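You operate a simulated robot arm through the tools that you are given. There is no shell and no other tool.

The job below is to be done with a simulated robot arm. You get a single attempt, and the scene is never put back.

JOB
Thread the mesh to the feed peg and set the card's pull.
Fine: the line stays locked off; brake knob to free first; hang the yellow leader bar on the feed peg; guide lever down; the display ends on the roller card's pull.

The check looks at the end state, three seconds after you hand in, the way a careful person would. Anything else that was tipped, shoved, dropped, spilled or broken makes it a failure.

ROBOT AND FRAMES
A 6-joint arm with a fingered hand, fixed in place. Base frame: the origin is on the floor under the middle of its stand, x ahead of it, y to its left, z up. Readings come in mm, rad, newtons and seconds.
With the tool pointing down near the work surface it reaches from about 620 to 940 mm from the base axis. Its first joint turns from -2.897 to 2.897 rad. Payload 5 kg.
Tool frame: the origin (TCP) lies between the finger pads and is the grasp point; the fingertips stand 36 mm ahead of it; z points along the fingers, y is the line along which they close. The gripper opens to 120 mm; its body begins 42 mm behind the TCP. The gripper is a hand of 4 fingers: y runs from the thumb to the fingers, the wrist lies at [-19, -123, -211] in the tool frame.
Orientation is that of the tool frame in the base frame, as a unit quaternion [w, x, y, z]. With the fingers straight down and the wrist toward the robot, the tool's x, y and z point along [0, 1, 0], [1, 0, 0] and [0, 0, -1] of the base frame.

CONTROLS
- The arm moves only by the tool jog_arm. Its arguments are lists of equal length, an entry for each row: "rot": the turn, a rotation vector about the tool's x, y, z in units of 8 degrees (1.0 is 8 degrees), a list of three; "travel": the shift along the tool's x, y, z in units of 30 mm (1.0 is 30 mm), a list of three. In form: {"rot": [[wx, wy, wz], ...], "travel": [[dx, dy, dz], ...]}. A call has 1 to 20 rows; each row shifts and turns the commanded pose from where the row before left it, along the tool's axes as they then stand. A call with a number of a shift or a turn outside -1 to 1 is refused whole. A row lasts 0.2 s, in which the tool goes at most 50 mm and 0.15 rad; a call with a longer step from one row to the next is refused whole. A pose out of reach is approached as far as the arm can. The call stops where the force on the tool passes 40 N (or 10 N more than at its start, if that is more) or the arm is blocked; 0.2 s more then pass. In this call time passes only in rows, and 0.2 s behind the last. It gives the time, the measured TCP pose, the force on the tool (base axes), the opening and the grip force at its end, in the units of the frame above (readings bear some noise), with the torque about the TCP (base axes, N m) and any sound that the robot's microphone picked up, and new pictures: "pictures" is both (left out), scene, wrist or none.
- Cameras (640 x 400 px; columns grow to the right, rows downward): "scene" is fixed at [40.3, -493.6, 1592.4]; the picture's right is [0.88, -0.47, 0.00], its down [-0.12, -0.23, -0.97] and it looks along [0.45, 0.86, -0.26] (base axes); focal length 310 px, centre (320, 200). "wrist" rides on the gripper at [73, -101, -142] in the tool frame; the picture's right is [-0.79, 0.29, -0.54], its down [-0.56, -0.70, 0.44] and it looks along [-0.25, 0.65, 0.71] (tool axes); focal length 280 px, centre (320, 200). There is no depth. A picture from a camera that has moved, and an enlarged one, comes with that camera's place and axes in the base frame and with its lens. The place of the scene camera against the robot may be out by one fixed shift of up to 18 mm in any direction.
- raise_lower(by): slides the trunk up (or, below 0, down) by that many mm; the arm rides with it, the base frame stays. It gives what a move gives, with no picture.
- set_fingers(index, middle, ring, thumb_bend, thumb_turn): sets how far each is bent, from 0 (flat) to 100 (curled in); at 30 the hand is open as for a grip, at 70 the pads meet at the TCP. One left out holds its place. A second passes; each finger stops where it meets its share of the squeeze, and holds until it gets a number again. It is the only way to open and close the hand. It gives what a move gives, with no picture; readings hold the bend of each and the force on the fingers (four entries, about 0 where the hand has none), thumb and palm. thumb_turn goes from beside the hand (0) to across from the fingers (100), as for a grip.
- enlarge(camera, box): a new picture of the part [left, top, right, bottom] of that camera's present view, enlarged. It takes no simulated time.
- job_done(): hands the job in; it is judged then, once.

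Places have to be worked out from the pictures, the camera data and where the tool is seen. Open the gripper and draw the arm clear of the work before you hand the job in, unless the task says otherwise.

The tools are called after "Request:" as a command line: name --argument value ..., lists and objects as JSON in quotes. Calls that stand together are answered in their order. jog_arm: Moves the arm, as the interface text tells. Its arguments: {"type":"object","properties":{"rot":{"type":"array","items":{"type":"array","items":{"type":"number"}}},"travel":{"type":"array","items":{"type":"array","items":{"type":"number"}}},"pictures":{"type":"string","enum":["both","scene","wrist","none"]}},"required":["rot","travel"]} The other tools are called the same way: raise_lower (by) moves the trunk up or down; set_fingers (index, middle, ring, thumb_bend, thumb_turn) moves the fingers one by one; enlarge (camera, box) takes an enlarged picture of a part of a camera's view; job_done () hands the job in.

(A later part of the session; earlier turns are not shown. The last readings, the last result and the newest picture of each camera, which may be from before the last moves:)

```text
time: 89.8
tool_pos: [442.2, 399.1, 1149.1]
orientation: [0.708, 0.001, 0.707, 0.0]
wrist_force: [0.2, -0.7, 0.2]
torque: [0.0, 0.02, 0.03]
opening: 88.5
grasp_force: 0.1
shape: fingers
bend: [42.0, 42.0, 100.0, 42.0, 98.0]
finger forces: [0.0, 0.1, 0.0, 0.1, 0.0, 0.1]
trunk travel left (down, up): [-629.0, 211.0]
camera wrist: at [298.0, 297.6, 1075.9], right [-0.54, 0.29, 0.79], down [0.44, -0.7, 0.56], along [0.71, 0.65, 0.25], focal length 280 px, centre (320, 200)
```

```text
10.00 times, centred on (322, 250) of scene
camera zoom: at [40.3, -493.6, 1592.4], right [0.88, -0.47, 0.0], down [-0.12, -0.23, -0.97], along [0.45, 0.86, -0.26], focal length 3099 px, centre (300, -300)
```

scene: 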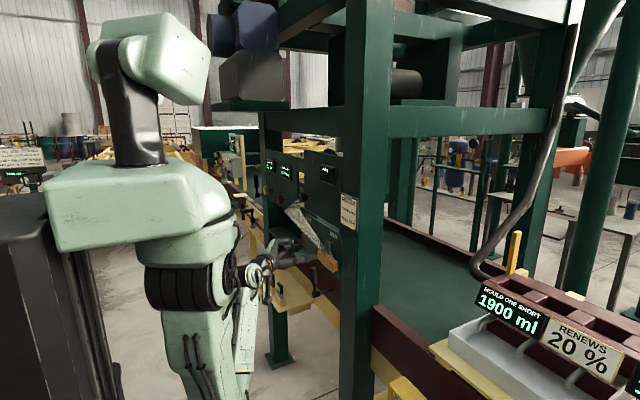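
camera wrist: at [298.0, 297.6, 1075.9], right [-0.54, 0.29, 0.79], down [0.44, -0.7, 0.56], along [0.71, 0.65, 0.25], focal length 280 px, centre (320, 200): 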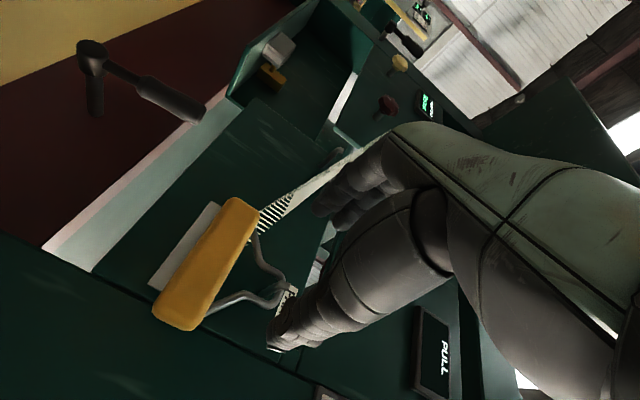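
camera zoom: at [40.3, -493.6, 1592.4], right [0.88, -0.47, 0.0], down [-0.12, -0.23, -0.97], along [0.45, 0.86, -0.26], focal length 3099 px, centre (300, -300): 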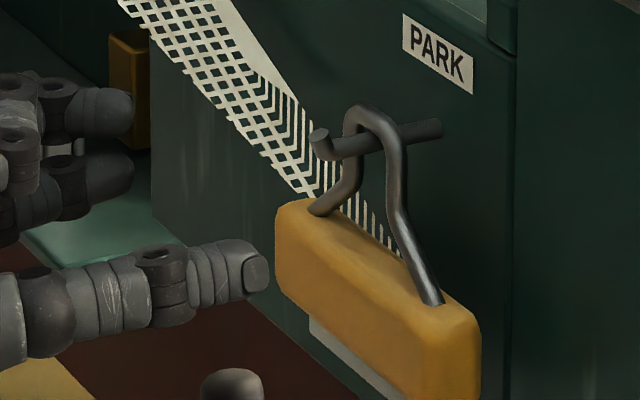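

The loop is at x≈547, its vertical sides at y≈383 and ≈415, z≈1134–1157; the peg end is at (527,400,1158). I advance with the loop and peg between thumb and fingers, TCP stopping at x≈528.

Request:
jog_arm --rot '[[0, 0, 0], [0, 0, 0], [0, 0, 0], [0, 0, 0], [0, 0, 0]]' --travel '[[0.04, 0.0, 0.5], [0.03, 0.0, 0.6], [0, 0, 0.6], [0, 0, 0.6], [0, 0, 0.55]]'

Request:
enlarge --camera "scene" --box '[274, 220, 354, 270]'

Request:
enlarge --camera "wrist" --box '[230, 160, 358, 360]'

```text
time: 91.0
tool_pos: [528.4, 400.4, 1145.6]
orientation: [0.708, 0.001, 0.706, 0.0]
wrist_force: [-0.7, -0.8, -0.2]
torque: [0.0, 0.02, 0.0]
opening: 88.5
grasp_force: 0.0
shape: fingers
bend: [42.0, 42.0, 100.0, 42.0, 98.0]
finger forces: [0.0, 0.1, 0.0, 0.0, 0.0, 0.1]
trunk travel left (down, up): [-629.0, 211.0]
camera wrist: at [383.5, 298.9, 1072.3], right [-0.54, 0.29, 0.79], down [0.44, -0.7, 0.56], along [0.71, 0.65, 0.25], focal length 280 px, centre (320, 200)
```

scene: 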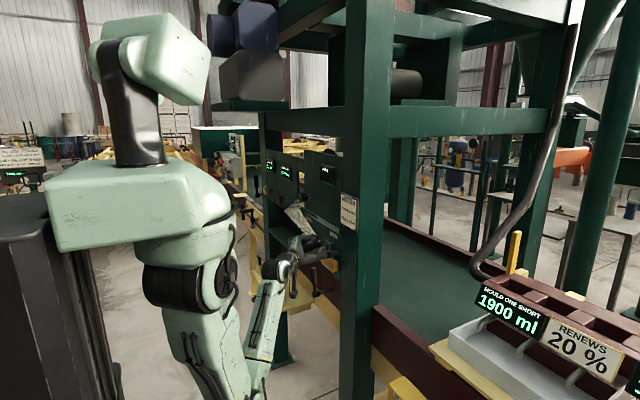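
wrist: 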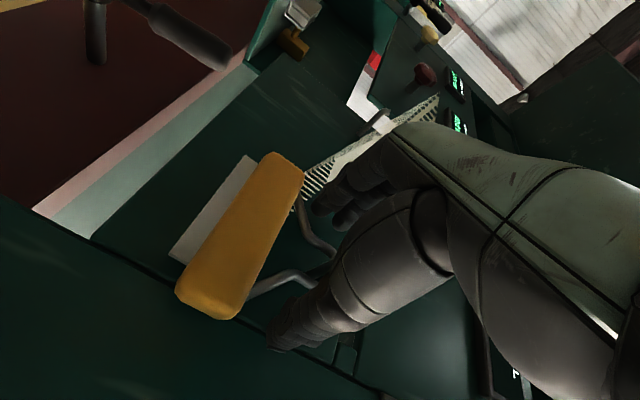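

```text
8.00 times, centred on (314, 245) of scene
camera zoom: at [40.3, -493.6, 1592.4], right [0.88, -0.47, 0.0], down [-0.12, -0.23, -0.97], along [0.45, 0.86, -0.26], focal length 2479 px, centre (368, -160)
```

zoom: 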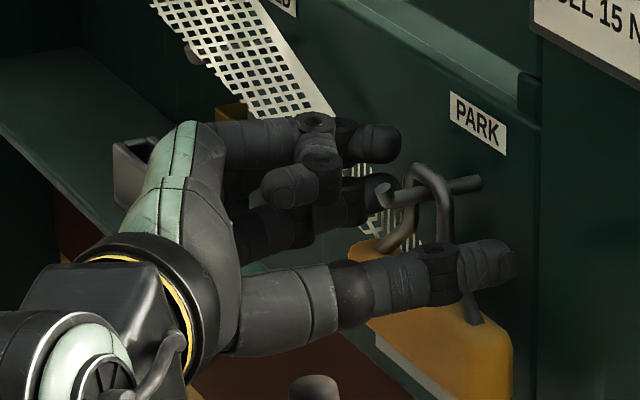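

```text
2.00 times, centred on (294, 260) of wrist
camera zoom: at [383.5, 298.9, 1072.3], right [-0.54, 0.29, 0.79], down [0.44, -0.7, 0.56], along [0.71, 0.65, 0.25], focal length 561 px, centre (372, 80)
```

zoom: 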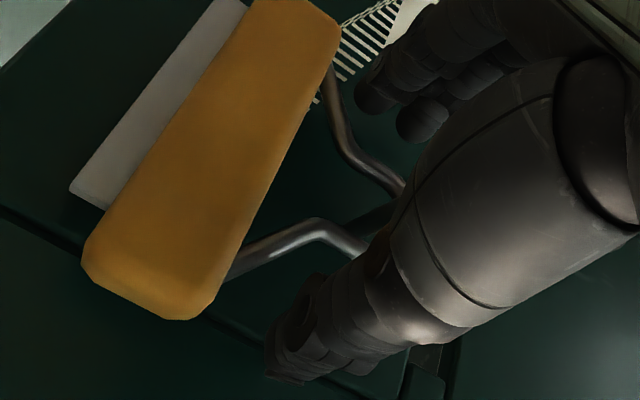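

The loop and peg sit neatly between the thumb and the two fingers. I close gently on the loop's sides.

Request:
set_fingers --index 60 --middle 60 --thumb_bend 60

Request:
enlarge --camera "scene" --box '[274, 220, 354, 270]'

Request:
enlarge --camera "wrist" --box '[230, 160, 358, 360]'

```text
time: 92.0
tool_pos: [528.4, 399.9, 1144.3]
orientation: [0.708, 0.001, 0.706, -0.001]
wrist_force: [0.5, -0.1, -0.6]
torque: [-0.01, 0.01, 0.03]
opening: 40.2
grasp_force: 2.0
shape: fingers
bend: [58.0, 59.0, 100.0, 58.0, 97.0]
finger forces: [1.5, 1.1, 0.0, 0.0, 2.6, 0.0]
trunk travel left (down, up): [-629.0, 211.0]
```

```text
8.00 times, centred on (314, 245) of scene
camera zoom: at [40.3, -493.6, 1592.4], right [0.88, -0.47, 0.0], down [-0.12, -0.23, -0.97], along [0.45, 0.86, -0.26], focal length 2479 px, centre (368, -160)
```

zoom: 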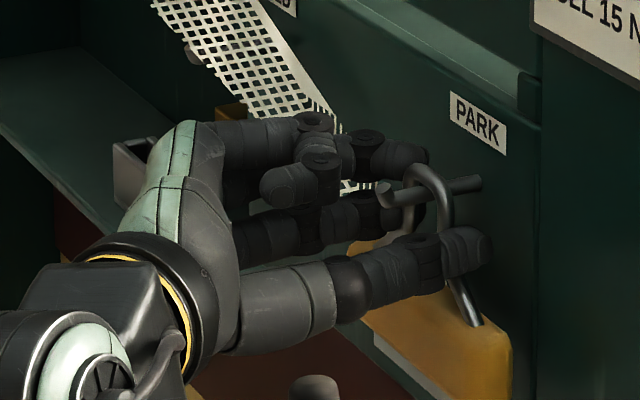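

```text
2.00 times, centred on (294, 260) of wrist
camera zoom: at [383.0, 298.9, 1072.7], right [-0.54, 0.29, 0.79], down [0.44, -0.7, 0.56], along [0.71, 0.65, 0.25], focal length 561 px, centre (372, 80)
```

zoom: 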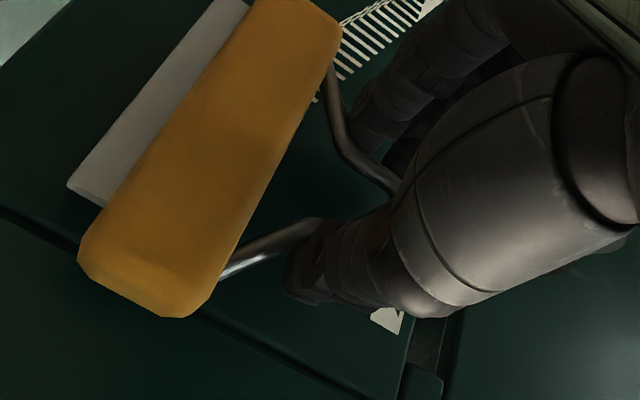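

All three digits touch the loop as predicted (opening 40 mm). I tighten the grip.

Request:
set_fingers --index 75 --middle 75 --thumb_bend 75

Request:
enlarge --camera "scene" --box '[274, 220, 354, 270]'

```text
time: 93.0
tool_pos: [526.8, 401.2, 1145.7]
orientation: [0.708, 0.0, 0.706, 0.0]
wrist_force: [3.7, 5.3, 5.2]
torque: [-0.04, -0.1, 0.04]
opening: 35.3
grasp_force: 19.4
shape: fingers
bend: [72.0, 64.0, 100.0, 59.0, 96.0]
finger forces: [10.7, 10.7, 0.0, 0.1, 17.9, 0.1]
trunk travel left (down, up): [-629.0, 211.0]
```

```text
8.00 times, centred on (314, 245) of scene
camera zoom: at [40.3, -493.6, 1592.4], right [0.88, -0.47, 0.0], down [-0.12, -0.23, -0.97], along [0.45, 0.86, -0.26], focal length 2479 px, centre (368, -160)
```

zoom: 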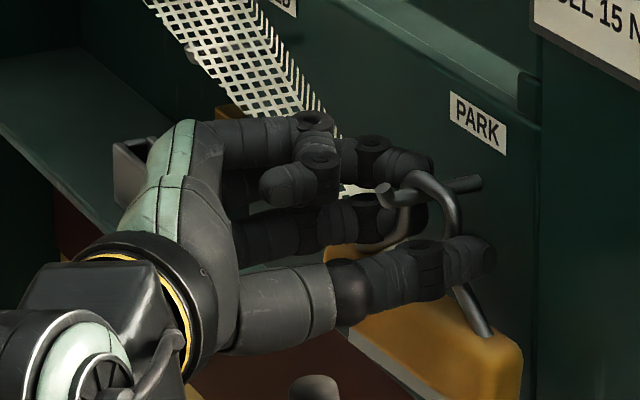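

The index bent further than the middle, so the bail may have twisted slightly. I look from the wrist side before lifting.

Request:
enlarge --camera "wrist" --box '[160, 130, 400, 370]'

Request:
enlarge --camera "scene" --box '[290, 225, 354, 265]'

```text
1.67 times, centred on (280, 250) of wrist
camera zoom: at [383.1, 299.5, 1072.7], right [-0.54, 0.29, 0.79], down [0.44, -0.7, 0.56], along [0.71, 0.65, 0.25], focal length 467 px, centre (387, 117)
```

zoom: 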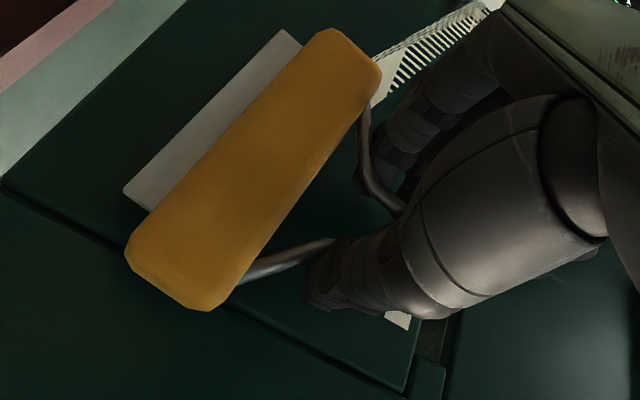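

```text
10.00 times, centred on (322, 245) of scene
camera zoom: at [40.3, -493.6, 1592.4], right [0.88, -0.47, 0.0], down [-0.12, -0.23, -0.97], along [0.45, 0.86, -0.26], focal length 3099 px, centre (300, -250)
```

zoom: 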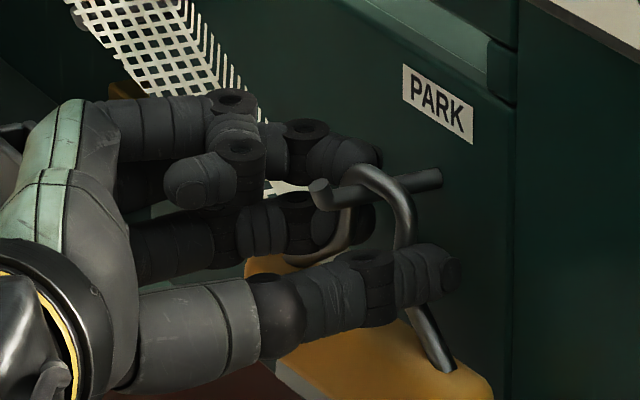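

The bail is held by thumb, index and middle, though yawed a little about vertical; that is acceptable since the peg passes through the loop the same way at FEED. I lift slowly by ~12 mm and check that the bar comes with the hand.

Request:
jog_arm --rot '[[0, 0, 0], [0, 0, 0], [0, 0, 0]]' --travel '[[-0.13, 0, 0], [-0.13, 0, 0], [-0.14, 0, 0]]'

Request:
enlarge --camera "scene" --box '[290, 225, 354, 265]'

```text
time: 93.8
tool_pos: [526.9, 400.8, 1153.7]
orientation: [0.706, 0.0, 0.708, -0.002]
wrist_force: [-3.8, -1.5, -13.7]
torque: [0.03, 0.39, -0.14]
opening: 5.1
grasp_force: 12.3
shape: fingers
bend: [75.0, 73.0, 100.0, 67.0, 96.0]
finger forces: [13.9, 1.9, 0.1, 0.0, 7.8, 0.1]
trunk travel left (down, up): [-629.0, 211.0]
camera wrist: at [383.4, 299.8, 1082.5], right [-0.54, 0.29, 0.79], down [0.44, -0.7, 0.56], along [0.72, 0.65, 0.25], focal length 280 px, centre (320, 200)
```

scene: 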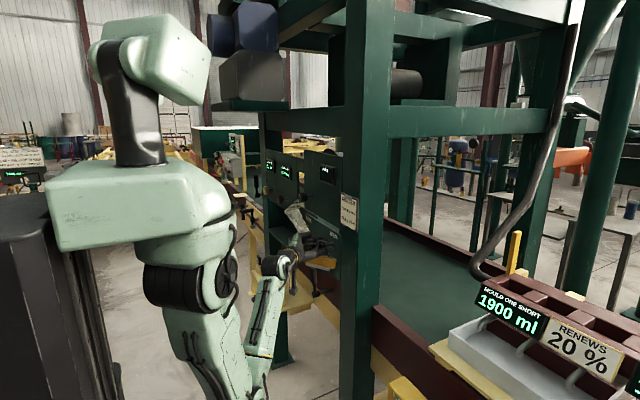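
wrist: 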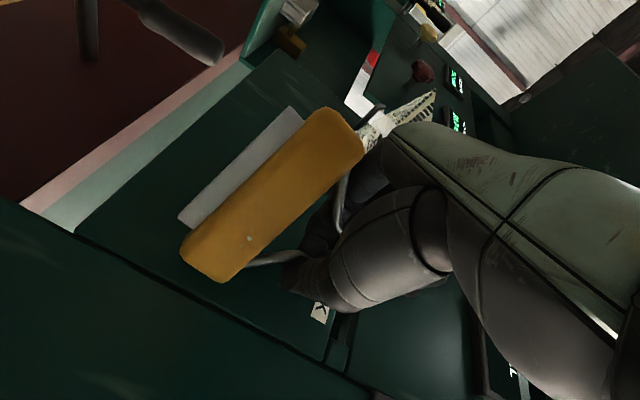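

```text
10.00 times, centred on (322, 245) of scene
camera zoom: at [40.3, -493.6, 1592.4], right [0.88, -0.47, 0.0], down [-0.12, -0.23, -0.97], along [0.45, 0.86, -0.26], focal length 3099 px, centre (300, -250)
```

zoom: 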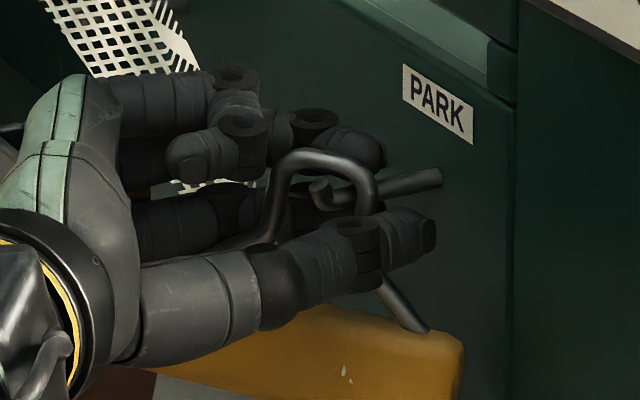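

The bail has twisted strongly in the grip (fingers closed to 5 mm). I stop and examine closely before anything else.

Request:
enlarge --camera "wrist" --box '[160, 90, 400, 330]'

Request:
enlarge --camera "wrist" --box '[250, 150, 370, 330]'

Request:
enlarge --camera "scene" --box '[300, 232, 340, 257]'

```text
1.67 times, centred on (280, 210) of wrist
camera zoom: at [383.4, 299.8, 1082.5], right [-0.54, 0.29, 0.79], down [0.44, -0.7, 0.56], along [0.72, 0.65, 0.25], focal length 467 px, centre (387, 183)
```

zoom: 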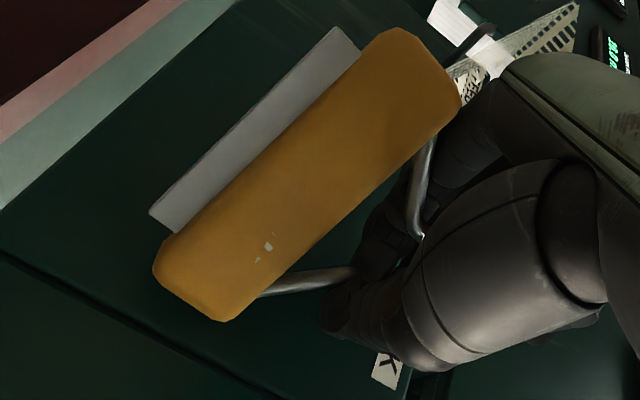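

```text
2.22 times, centred on (310, 240) of wrist
camera zoom: at [383.4, 299.8, 1082.5], right [-0.54, 0.29, 0.79], down [0.44, -0.7, 0.56], along [0.72, 0.65, 0.25], focal length 623 px, centre (342, 111)
```

zoom: 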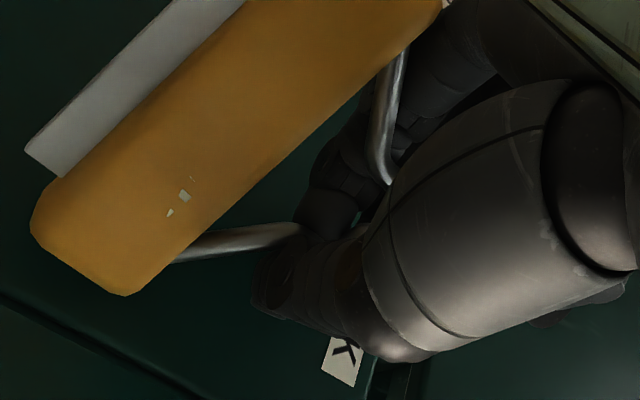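

```text
16.00 times, centred on (320, 244) of scene
camera zoom: at [40.3, -493.6, 1592.4], right [0.88, -0.47, 0.0], down [-0.12, -0.23, -0.97], along [0.45, 0.86, -0.26], focal length 4958 px, centre (320, -512)
```

zoom: 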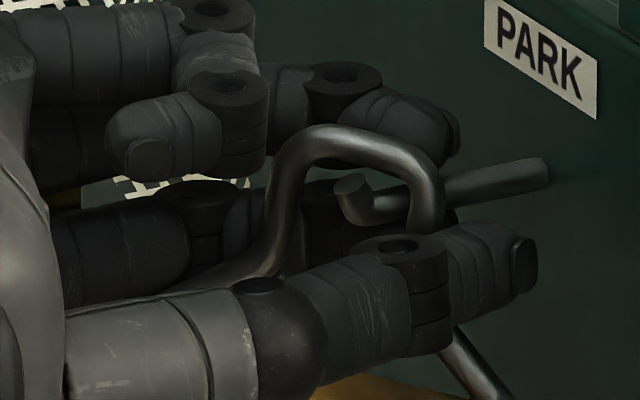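

The squeeze has yawed the bail (pinching the two legs is unstable in yaw) and drawn the loop out to about the peg's end, lifted ~10 mm. Continuing is risky, so I push it back along the peg first in small steps, before lowering it onto the peg.

Request:
jog_arm --rot '[[0, 0, 0], [0, 0, 0]]' --travel '[[0, 0, 0.15], [0, 0, 0.15]]'

Request:
enlarge --camera "scene" --box '[300, 232, 340, 257]'

```text
time: 94.4
tool_pos: [534.0, 401.8, 1153.3]
orientation: [0.706, -0.002, 0.708, -0.001]
wrist_force: [-20.5, 1.7, -25.3]
torque: [0.11, 0.69, 0.02]
opening: 2.8
grasp_force: 17.3
shape: fingers
bend: [76.0, 73.0, 100.0, 68.0, 97.0]
finger forces: [27.8, 0.1, 0.0, 0.0, 6.1, 0.0]
trunk travel left (down, up): [-629.0, 211.0]
camera wrist: at [390.1, 300.8, 1082.5], right [-0.54, 0.29, 0.79], down [0.45, -0.7, 0.56], along [0.71, 0.65, 0.25], focal length 280 px, centre (320, 200)
```

scene: 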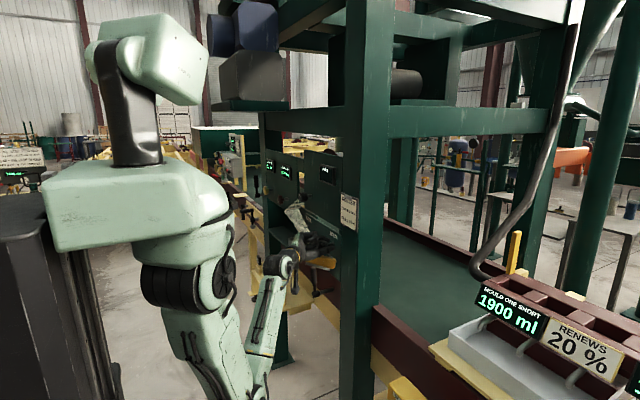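
wrist: 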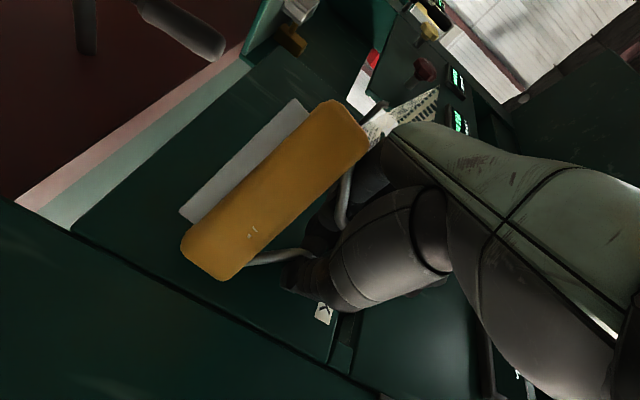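

```text
16.00 times, centred on (320, 244) of scene
camera zoom: at [40.3, -493.6, 1592.4], right [0.88, -0.47, 0.0], down [-0.12, -0.23, -0.97], along [0.45, 0.86, -0.26], focal length 4958 px, centre (320, -512)
```

zoom: 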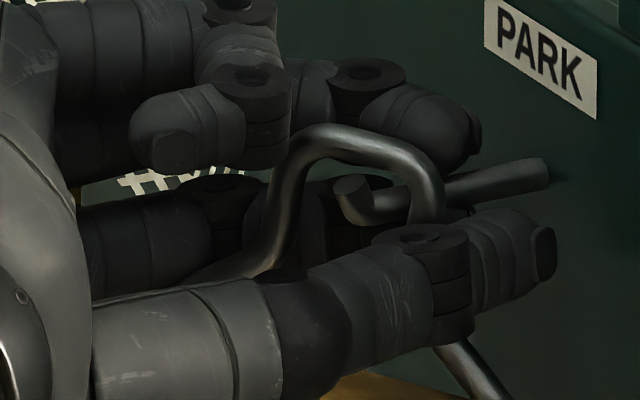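

Pushing only slid the fingers (force rose to 20–25 N, mostly the index against the underside of the peg), and the loop stayed put. I ease the hand back to relieve that load and look at the bar's attitude.

Request:
jog_arm --rot '[[0, 0, 0]]' --travel '[[0.13, 0, -0.2]]'

Request:
enlarge --camera "scene" --box '[296, 228, 344, 258]'

Request:
enlarge --camera "wrist" --box '[160, 80, 400, 320]'

```text
time: 94.8
tool_pos: [531.7, 401.9, 1153.7]
orientation: [0.707, 0.001, 0.707, -0.001]
wrist_force: [-5.3, 1.3, -15.4]
torque: [0.05, 0.28, 0.05]
opening: 2.6
grasp_force: 11.6
shape: fingers
bend: [75.0, 73.0, 100.0, 68.0, 97.0]
finger forces: [16.8, 0.8, 0.0, 0.0, 5.8, 0.0]
trunk travel left (down, up): [-629.0, 211.0]
camera wrist: at [388.2, 300.3, 1080.9], right [-0.54, 0.29, 0.79], down [0.44, -0.7, 0.56], along [0.72, 0.65, 0.25], focal length 280 px, centre (320, 200)
```

scene: 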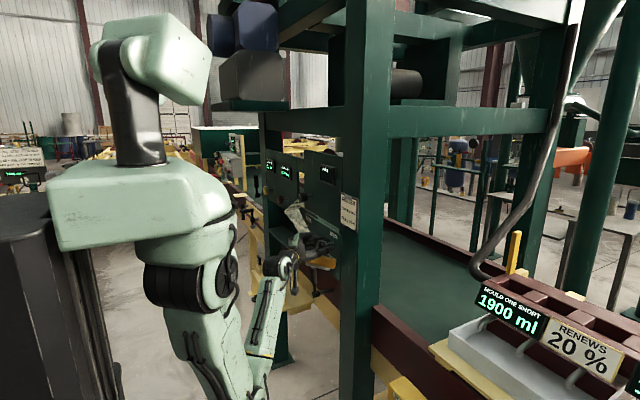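
wrist: 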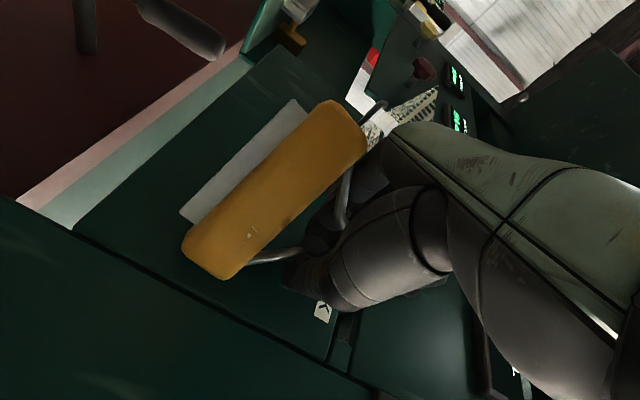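

```text
13.33 times, centred on (320, 243) of scene
camera zoom: at [40.3, -493.6, 1592.4], right [0.88, -0.47, 0.0], down [-0.12, -0.23, -0.97], along [0.45, 0.86, -0.26], focal length 4132 px, centre (320, -373)
```

zoom: 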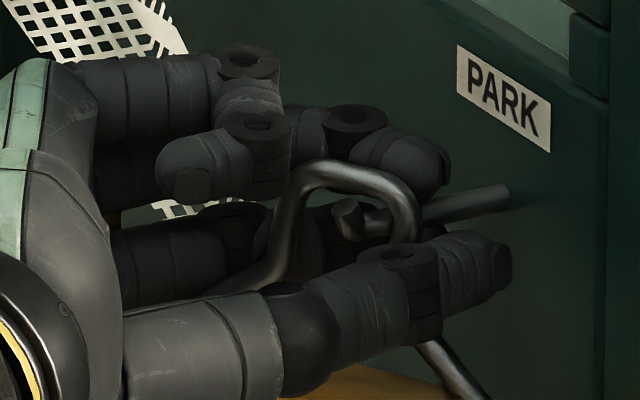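

```text
1.67 times, centred on (280, 200) of wrist
camera zoom: at [388.2, 300.3, 1080.9], right [-0.54, 0.29, 0.79], down [0.44, -0.7, 0.56], along [0.72, 0.65, 0.25], focal length 467 px, centre (387, 200)
```

zoom: 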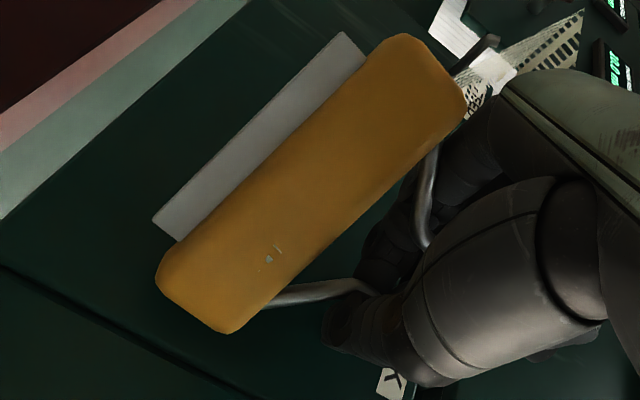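

The load is mostly the index finger pressed up against the peg, and the bar itself is light. I lower the hand 4 mm to unload it, then ease only the index and middle slightly so the thumb presses the near leg against the peg and the bail can un-twist.

Request:
jog_arm --rot '[[0, 0, 0]]' --travel '[[0.13, 0, 0]]' --pictures "none"

Request:
enlarge --camera "scene" --box '[296, 228, 344, 258]'

```text
time: 95.2
tool_pos: [530.3, 399.9, 1152.0]
orientation: [0.71, 0.002, 0.704, 0.001]
wrist_force: [2.4, 1.0, -0.9]
torque: [-0.03, 0.1, 0.04]
opening: 2.4
grasp_force: 8.7
shape: fingers
bend: [75.0, 73.0, 100.0, 68.0, 97.0]
finger forces: [8.2, 2.7, 0.0, 0.1, 5.2, 0.1]
trunk travel left (down, up): [-629.0, 211.0]
```

```text
13.33 times, centred on (320, 243) of scene
camera zoom: at [40.3, -493.6, 1592.4], right [0.88, -0.47, 0.0], down [-0.12, -0.23, -0.97], along [0.45, 0.86, -0.26], focal length 4132 px, centre (320, -373)
```

zoom: 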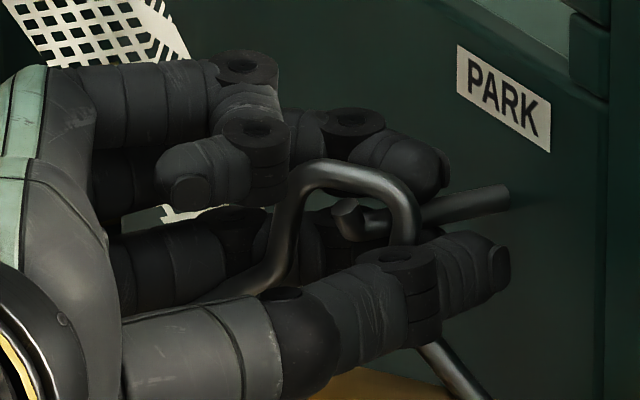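

With the load gone, the loop did not drop, so its near shoulder is evidently resting on the rod just behind the lip. I ease the index and middle a little and watch.

Request:
set_fingers --index 69 --middle 66

Request:
enlarge --camera "scene" --box '[296, 228, 344, 258]'

Request:
enlarge --camera "wrist" --box '[160, 80, 400, 320]'

```text
time: 96.2
tool_pos: [530.5, 400.1, 1149.7]
orientation: [0.707, 0.001, 0.707, 0.0]
wrist_force: [7.2, -4.5, 6.7]
torque: [0.03, 0.1, -0.07]
opening: 10.4
grasp_force: 3.9
shape: fingers
bend: [69.0, 66.0, 100.0, 68.0, 98.0]
finger forces: [3.1, 0.1, 0.0, 0.0, 5.6, 0.1]
trunk travel left (down, up): [-629.0, 211.0]
```

```text
13.33 times, centred on (320, 243) of scene
camera zoom: at [40.3, -493.6, 1592.4], right [0.88, -0.47, 0.0], down [-0.12, -0.23, -0.97], along [0.45, 0.86, -0.26], focal length 4132 px, centre (320, -373)
```

zoom: 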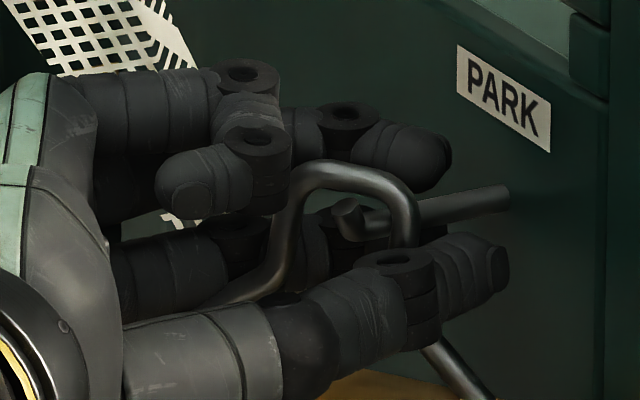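

```text
1.67 times, centred on (280, 200) of wrist
camera zoom: at [387.2, 298.5, 1077.6], right [-0.54, 0.29, 0.79], down [0.44, -0.7, 0.56], along [0.71, 0.65, 0.25], focal length 467 px, centre (387, 200)
```

zoom: 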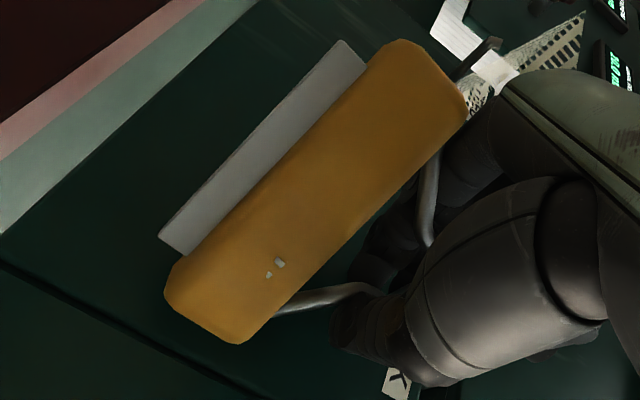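

The loop hardly moved: it is supported by the rod. With the grip light, I push +x by about 7 mm and see if the bail follows and un-twists.

Request:
jog_arm --rot '[[0, 0, 0], [0, 0, 0]]' --travel '[[0, 0, 0.15], [0, 0, 0.15]]' --pictures "none"

Request:
enlarge --camera "scene" --box '[296, 228, 344, 258]'

Request:
enlarge --camera "wrist" --box '[160, 80, 400, 320]'

```text
time: 96.8
tool_pos: [537.4, 401.4, 1149.8]
orientation: [0.708, 0.001, 0.706, 0.001]
wrist_force: [-4.0, -3.0, 4.1]
torque: [0.11, 0.23, -0.1]
opening: 9.1
grasp_force: 3.2
shape: fingers
bend: [69.0, 66.0, 100.0, 69.0, 98.0]
finger forces: [2.6, 0.0, 0.0, 0.0, 3.8, 0.0]
trunk travel left (down, up): [-629.0, 211.0]
```

```text
13.33 times, centred on (320, 243) of scene
camera zoom: at [40.3, -493.6, 1592.4], right [0.88, -0.47, 0.0], down [-0.12, -0.23, -0.97], along [0.45, 0.86, -0.26], focal length 4132 px, centre (320, -373)
```

zoom: 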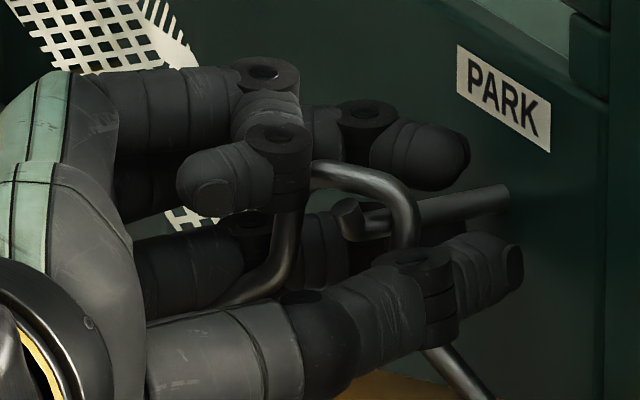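

```text
1.67 times, centred on (280, 200) of wrist
camera zoom: at [393.9, 299.4, 1076.7], right [-0.54, 0.29, 0.79], down [0.44, -0.7, 0.56], along [0.71, 0.65, 0.25], focal length 467 px, centre (387, 200)
```

zoom: 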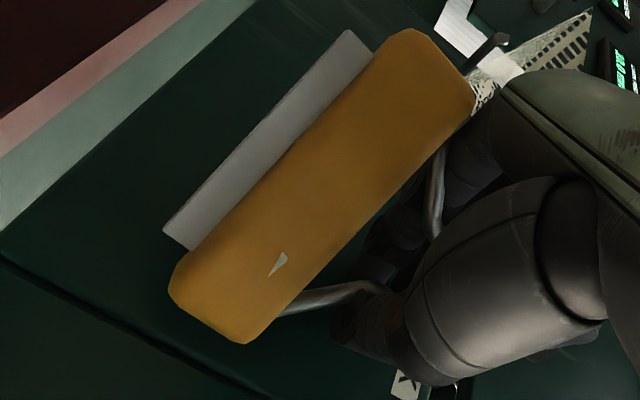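

The bail stays on the peg while the hand slides. The curled ring finger now sits right behind the arch, so I can use it as a pusher: lower 3 mm and uncurl the ring gradually to push the arch inward along the peg.

Request:
jog_arm --rot '[[0, 0, 0]]' --travel '[[0.1, 0, 0]]' --pictures "none"

Request:
set_fingers --ring 90

Request:
enlarge --camera "scene" --box '[296, 228, 344, 258]'

```text
time: 97.2
tool_pos: [539.7, 399.9, 1147.4]
orientation: [0.708, 0.001, 0.706, 0.0]
wrist_force: [-0.4, -1.6, 7.6]
torque: [0.15, 0.25, -0.09]
opening: 8.5
grasp_force: 3.6
shape: fingers
bend: [69.0, 66.0, 100.0, 69.0, 98.0]
finger forces: [3.5, 0.0, 0.0, 0.0, 3.7, 0.1]
trunk travel left (down, up): [-629.0, 211.0]
```

```text
time: 98.2
tool_pos: [538.4, 399.3, 1146.5]
orientation: [0.708, 0.002, 0.706, -0.001]
wrist_force: [-0.1, -3.4, 7.4]
torque: [0.08, 0.21, -0.08]
opening: 8.2
grasp_force: 4.0
shape: fingers
bend: [69.0, 66.0, 90.0, 69.0, 98.0]
finger forces: [3.7, 0.0, 0.0, 0.0, 3.9, 0.0]
trunk travel left (down, up): [-629.0, 211.0]
```

```text
13.33 times, centred on (320, 243) of scene
camera zoom: at [40.3, -493.6, 1592.4], right [0.88, -0.47, 0.0], down [-0.12, -0.23, -0.97], along [0.45, 0.86, -0.26], focal length 4132 px, centre (320, -373)
```

zoom: 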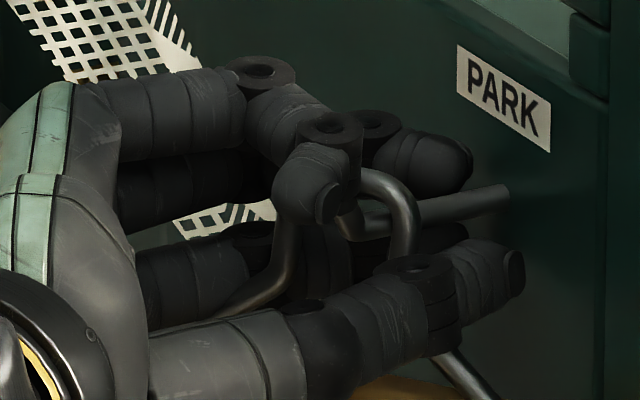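

The ring finger moved without contact; it is now beside the arch. I continue a little further.

Request:
set_fingers --ring 82

Request:
enlarge --camera "scene" --box '[296, 228, 344, 258]'

Request:
enlarge --camera "wrist" --box '[160, 80, 400, 320]'

```text
time: 99.2
tool_pos: [538.0, 399.4, 1147.0]
orientation: [0.708, 0.001, 0.707, 0.0]
wrist_force: [0.5, -4.0, 8.0]
torque: [0.07, 0.26, -0.08]
opening: 8.3
grasp_force: 3.4
shape: fingers
bend: [69.0, 66.0, 82.0, 69.0, 98.0]
finger forces: [3.8, 0.0, 0.1, 0.0, 4.0, 0.0]
trunk travel left (down, up): [-629.0, 211.0]
```

```text
13.33 times, centred on (320, 243) of scene
camera zoom: at [40.3, -493.6, 1592.4], right [0.88, -0.47, 0.0], down [-0.12, -0.23, -0.97], along [0.45, 0.86, -0.26], focal length 4132 px, centre (320, -373)
```

zoom: 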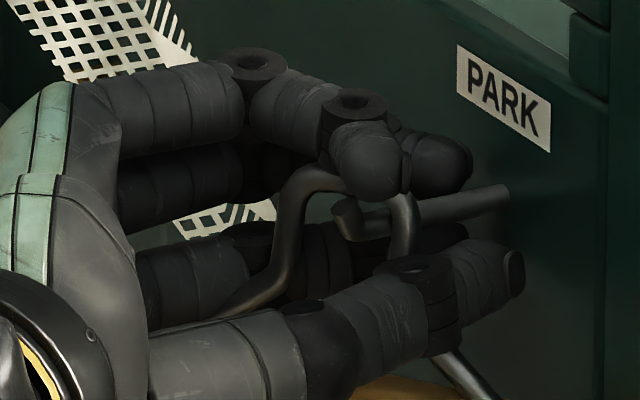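

```text
1.67 times, centred on (280, 200) of wrist
camera zoom: at [394.3, 298.7, 1073.7], right [-0.54, 0.29, 0.79], down [0.44, -0.7, 0.56], along [0.71, 0.65, 0.25], focal length 467 px, centre (387, 200)
```

zoom: 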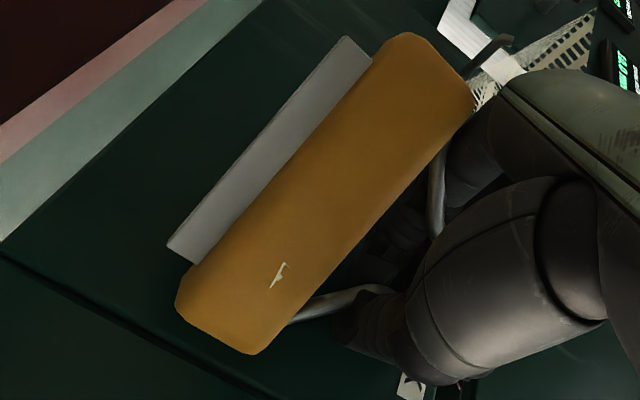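

The ring passes above the arch without touching, and the hand is pressing down ~8 N on the bail without it slipping, so the loop is truly hooked on the peg. I curl the ring back out of the way, raise 2 mm, and release the index and middle partially.

Request:
set_fingers --ring 100

Request:
jog_arm --rot '[[0, 0, 0]]' --travel '[[-0.08, 0, 0]]' --pictures "none"

Request:
set_fingers --index 63 --middle 60

Request:
enlarge --camera "scene" --box '[296, 228, 344, 258]'

Request:
enlarge --camera "wrist" --box '[160, 80, 400, 320]'

```text
time: 100.2
tool_pos: [538.3, 399.6, 1147.5]
orientation: [0.708, 0.001, 0.706, 0.0]
wrist_force: [0.0, -2.6, 8.0]
torque: [0.1, 0.22, -0.1]
opening: 8.4
grasp_force: 4.4
shape: fingers
bend: [69.0, 66.0, 100.0, 69.0, 98.0]
finger forces: [3.9, 0.0, 0.0, 0.1, 4.0, 0.1]
trunk travel left (down, up): [-629.0, 211.0]
```

```text
time: 100.6
tool_pos: [538.9, 400.1, 1146.2]
orientation: [0.707, 0.001, 0.708, 0.0]
wrist_force: [0.0, -2.6, 2.0]
torque: [-0.01, 0.03, -0.01]
opening: 8.0
grasp_force: 1.9
shape: fingers
bend: [69.0, 66.0, 100.0, 69.0, 98.0]
finger forces: [1.1, 0.0, 0.0, 0.1, 3.1, 0.1]
trunk travel left (down, up): [-629.0, 211.0]
```

```text
time: 101.6
tool_pos: [539.4, 400.4, 1148.7]
orientation: [0.708, 0.0, 0.707, 0.0]
wrist_force: [-0.6, -2.3, -1.2]
torque: [-0.04, 0.0, -0.04]
opening: 15.5
grasp_force: 1.4
shape: fingers
bend: [63.0, 60.0, 100.0, 70.0, 97.0]
finger forces: [0.2, 0.1, 0.0, 0.0, 2.0, 0.0]
trunk travel left (down, up): [-629.0, 211.0]
```

```text
13.33 times, centred on (320, 243) of scene
camera zoom: at [40.3, -493.6, 1592.4], right [0.88, -0.47, 0.0], down [-0.12, -0.23, -0.97], along [0.45, 0.86, -0.26], focal length 4132 px, centre (320, -373)
```

zoom: 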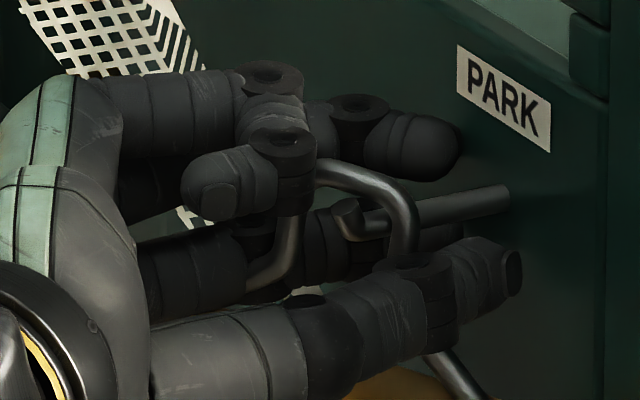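

```text
1.67 times, centred on (280, 200) of wrist
camera zoom: at [394.8, 299.1, 1075.7], right [-0.54, 0.29, 0.79], down [0.44, -0.7, 0.56], along [0.71, 0.65, 0.25], focal length 467 px, centre (387, 200)
```

zoom: 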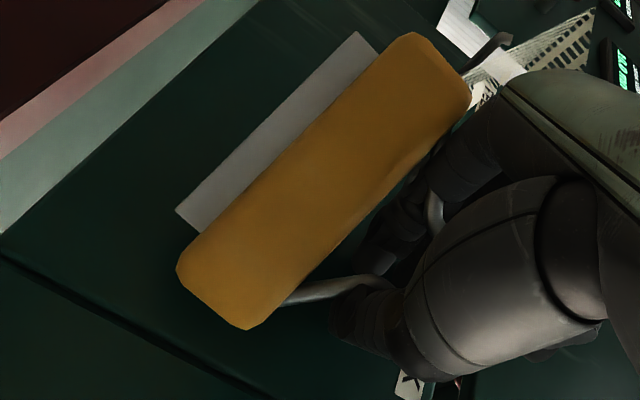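

Finger forces are nearly zero now and the bail stays put, so it hangs on the peg by itself. I release the thumb gently.

Request:
set_fingers --index 58 --middle 56 --thumb_bend 64

Request:
enlarge --camera "scene" --box '[296, 228, 344, 258]'

Request:
enlarge --camera "wrist" --box '[160, 80, 400, 320]'

```text
time: 102.6
tool_pos: [538.1, 401.2, 1150.3]
orientation: [0.708, 0.001, 0.706, 0.0]
wrist_force: [-0.7, 0.1, 0.6]
torque: [0.0, -0.02, 0.02]
opening: 32.6
grasp_force: 0.7
shape: fingers
bend: [57.0, 56.0, 100.0, 64.0, 98.0]
finger forces: [0.0, 1.4, 0.0, 0.0, 0.0, 0.1]
trunk travel left (down, up): [-629.0, 211.0]
```

```text
13.33 times, centred on (320, 243) of scene
camera zoom: at [40.3, -493.6, 1592.4], right [0.88, -0.47, 0.0], down [-0.12, -0.23, -0.97], along [0.45, 0.86, -0.26], focal length 4132 px, centre (320, -373)
```

zoom: 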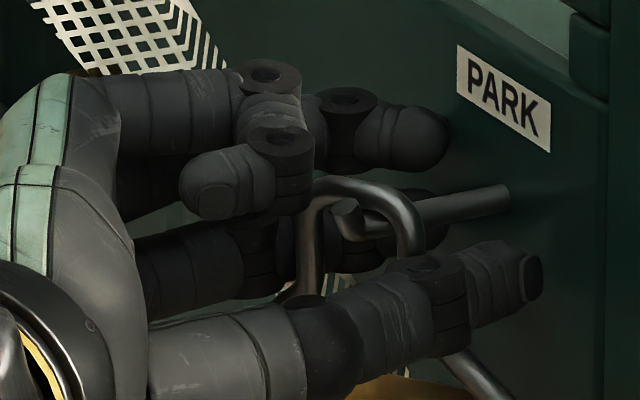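

```text
1.67 times, centred on (280, 200) of wrist
camera zoom: at [394.5, 299.4, 1075.8], right [-0.54, 0.29, 0.79], down [0.44, -0.7, 0.56], along [0.71, 0.65, 0.25], focal length 467 px, centre (387, 200)
```

zoom: 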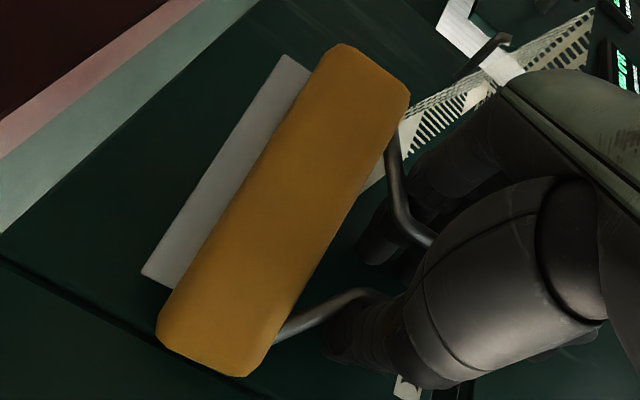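

Releasing the thumb let the bail swing back and settle on the rod behind the lip, much less twisted. I open the hand fully, raise slightly, and back straight out to leave the bar hanging.

Request:
set_fingers --index 36 --middle 36 --thumb_bend 36

Request:
jog_arm --rot '[[0, 0, 0], [0, 0, 0], [0, 0, 0], [0, 0, 0], [0, 0, 0], [0, 0, 0]]' --travel '[[-0.1, 0, 0], [0, 0, -0.3], [0, 0, -0.6], [0, 0, -0.8], [0, 0, -0.8], [0, 0, -0.8]]'

Request:
enlarge --camera "scene" --box '[290, 225, 354, 265]'

Request:
enlarge --camera "wrist" --box '[190, 180, 350, 340]'

```text
time: 103.6
tool_pos: [538.9, 400.9, 1148.6]
orientation: [0.708, 0.0, 0.707, 0.0]
wrist_force: [0.0, -0.6, 0.2]
torque: [0.02, 0.01, -0.02]
opening: 105.5
grasp_force: 0.1
shape: fingers
bend: [36.0, 36.0, 100.0, 36.0, 98.0]
finger forces: [0.0, 0.0, 0.0, 0.0, 0.0, 0.0]
trunk travel left (down, up): [-629.0, 211.0]
```

```text
time: 105.0
tool_pos: [438.0, 400.6, 1151.5]
orientation: [0.707, 0.001, 0.707, 0.0]
wrist_force: [0.1, -0.4, -0.4]
torque: [0.03, 0.02, 0.0]
opening: 105.7
grasp_force: 0.0
shape: fingers
bend: [36.0, 36.0, 100.0, 36.0, 98.0]
finger forces: [0.1, 0.0, 0.0, 0.1, 0.0, 0.0]
trunk travel left (down, up): [-629.0, 211.0]
camera wrist: at [293.8, 299.0, 1078.5], right [-0.54, 0.29, 0.79], down [0.44, -0.7, 0.56], along [0.71, 0.65, 0.25], focal length 280 px, centre (320, 200)
```

scene: 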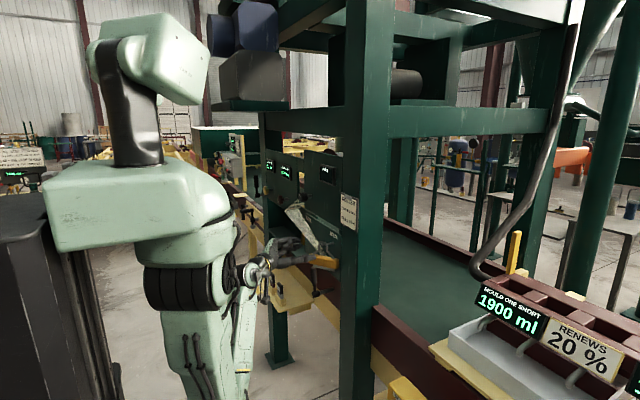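
wrist: 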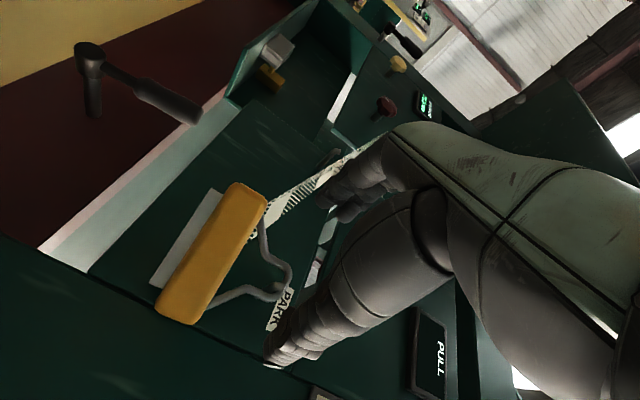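

```text
10.00 times, centred on (322, 245) of scene
camera zoom: at [40.3, -493.6, 1592.4], right [0.88, -0.47, 0.0], down [-0.12, -0.23, -0.97], along [0.45, 0.86, -0.26], focal length 3099 px, centre (300, -250)
```

zoom: 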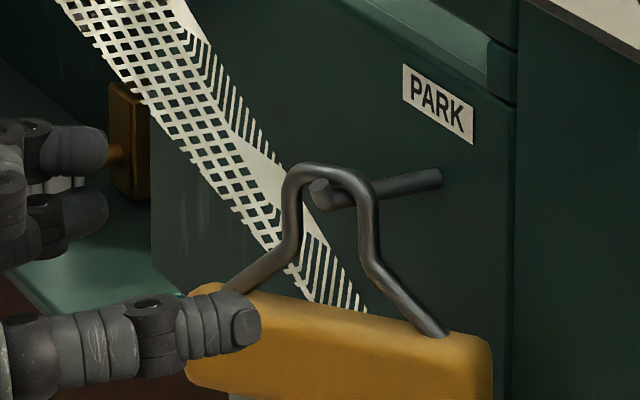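

```text
2.50 times, centred on (270, 260) of wrist
camera zoom: at [293.8, 299.0, 1078.5], right [-0.54, 0.29, 0.79], down [0.44, -0.7, 0.56], along [0.71, 0.65, 0.25], focal length 701 px, centre (445, 50)
```

zoom: 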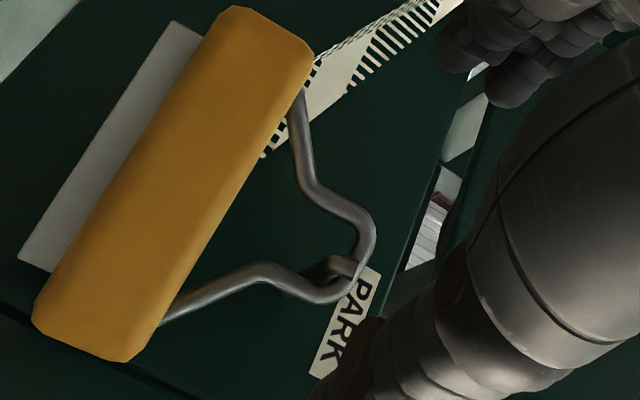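

The bar hangs on the rod near the lip, still yawed ~40° (its +y end out toward me). I'll square it up by pushing its front face gently with the spread fingertips and thumb as a flat two-point pusher: back off, lower to bar height, then push.

Request:
jog_arm --rot '[[0, 0, 0], [0, 0, 0], [0, 0, 0]]' --travel '[[0, 0, -0.7], [0.8, 0, 0], [0.8, 0, 0]]'

Request:
enlarge --camera "scene" --box '[274, 225, 354, 275]'

```text
time: 105.8
tool_pos: [419.4, 399.6, 1103.3]
orientation: [0.708, 0.0, 0.706, -0.001]
wrist_force: [0.7, 0.6, 0.4]
torque: [-0.02, 0.0, 0.0]
opening: 106.0
grasp_force: 0.0
shape: fingers
bend: [36.0, 36.0, 100.0, 36.0, 98.0]
finger forces: [0.0, 0.0, 0.0, 0.1, 0.1, 0.0]
trunk travel left (down, up): [-629.0, 211.0]
camera wrist: at [275.0, 299.2, 1030.4], right [-0.54, 0.29, 0.79], down [0.44, -0.7, 0.56], along [0.71, 0.65, 0.25], focal length 280 px, centre (320, 200)
```

scene: 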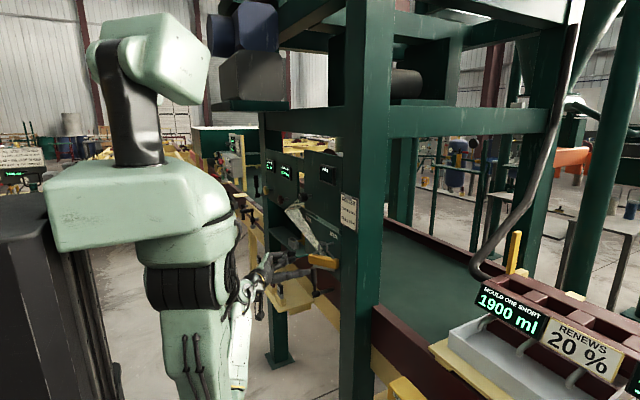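
wrist: 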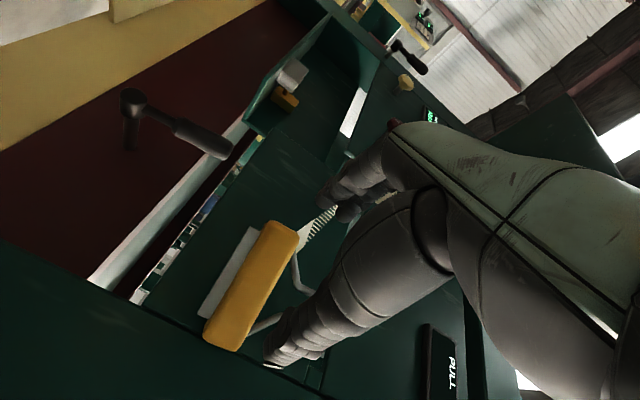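

```text
8.00 times, centred on (314, 250) of scene
camera zoom: at [40.3, -493.6, 1592.4], right [0.88, -0.47, 0.0], down [-0.12, -0.23, -0.97], along [0.45, 0.86, -0.26], focal length 2479 px, centre (368, -200)
```

zoom: 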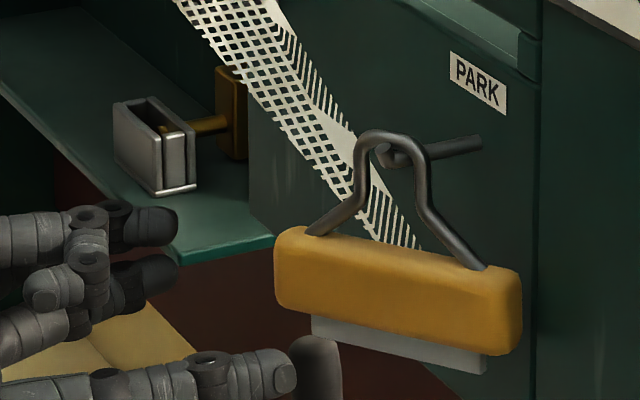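

I can see the bar hanging with its +y end at about (500,448) and −y end near the board. I push forward slowly with the fingertips on its +y end.

Request:
jog_arm --rot '[[0, 0, 0], [0, 0, 0], [0, 0, 0], [0, 0, 0]]' --travel '[[0, 0, 0.5], [0, 0, 0.4], [0, 0, 0.4], [0, 0, 0.4]]' --pictures "none"

Request:
enlarge --camera "scene" --box '[274, 225, 354, 275]'

```text
time: 106.8
tool_pos: [470.0, 401.0, 1102.3]
orientation: [0.707, 0.001, 0.707, -0.001]
wrist_force: [0.3, 0.5, 0.2]
torque: [-0.02, -0.01, -0.02]
opening: 105.5
grasp_force: 0.1
shape: fingers
bend: [36.0, 36.0, 100.0, 36.0, 98.0]
finger forces: [0.0, 0.0, 0.1, 0.0, 0.0, 0.1]
trunk travel left (down, up): [-629.0, 211.0]
```

```text
8.00 times, centred on (314, 250) of scene
camera zoom: at [40.3, -493.6, 1592.4], right [0.88, -0.47, 0.0], down [-0.12, -0.23, -0.97], along [0.45, 0.86, -0.26], focal length 2479 px, centre (368, -200)
```

zoom: 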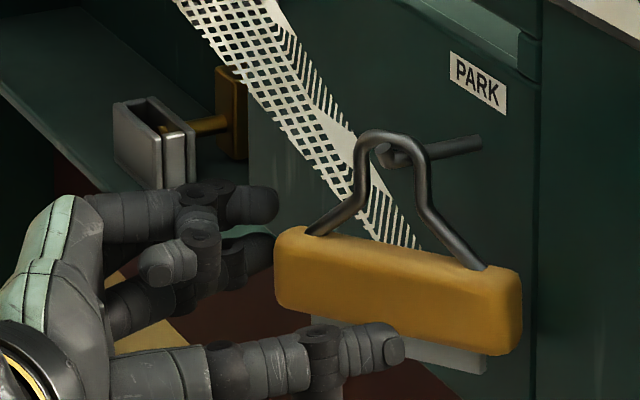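

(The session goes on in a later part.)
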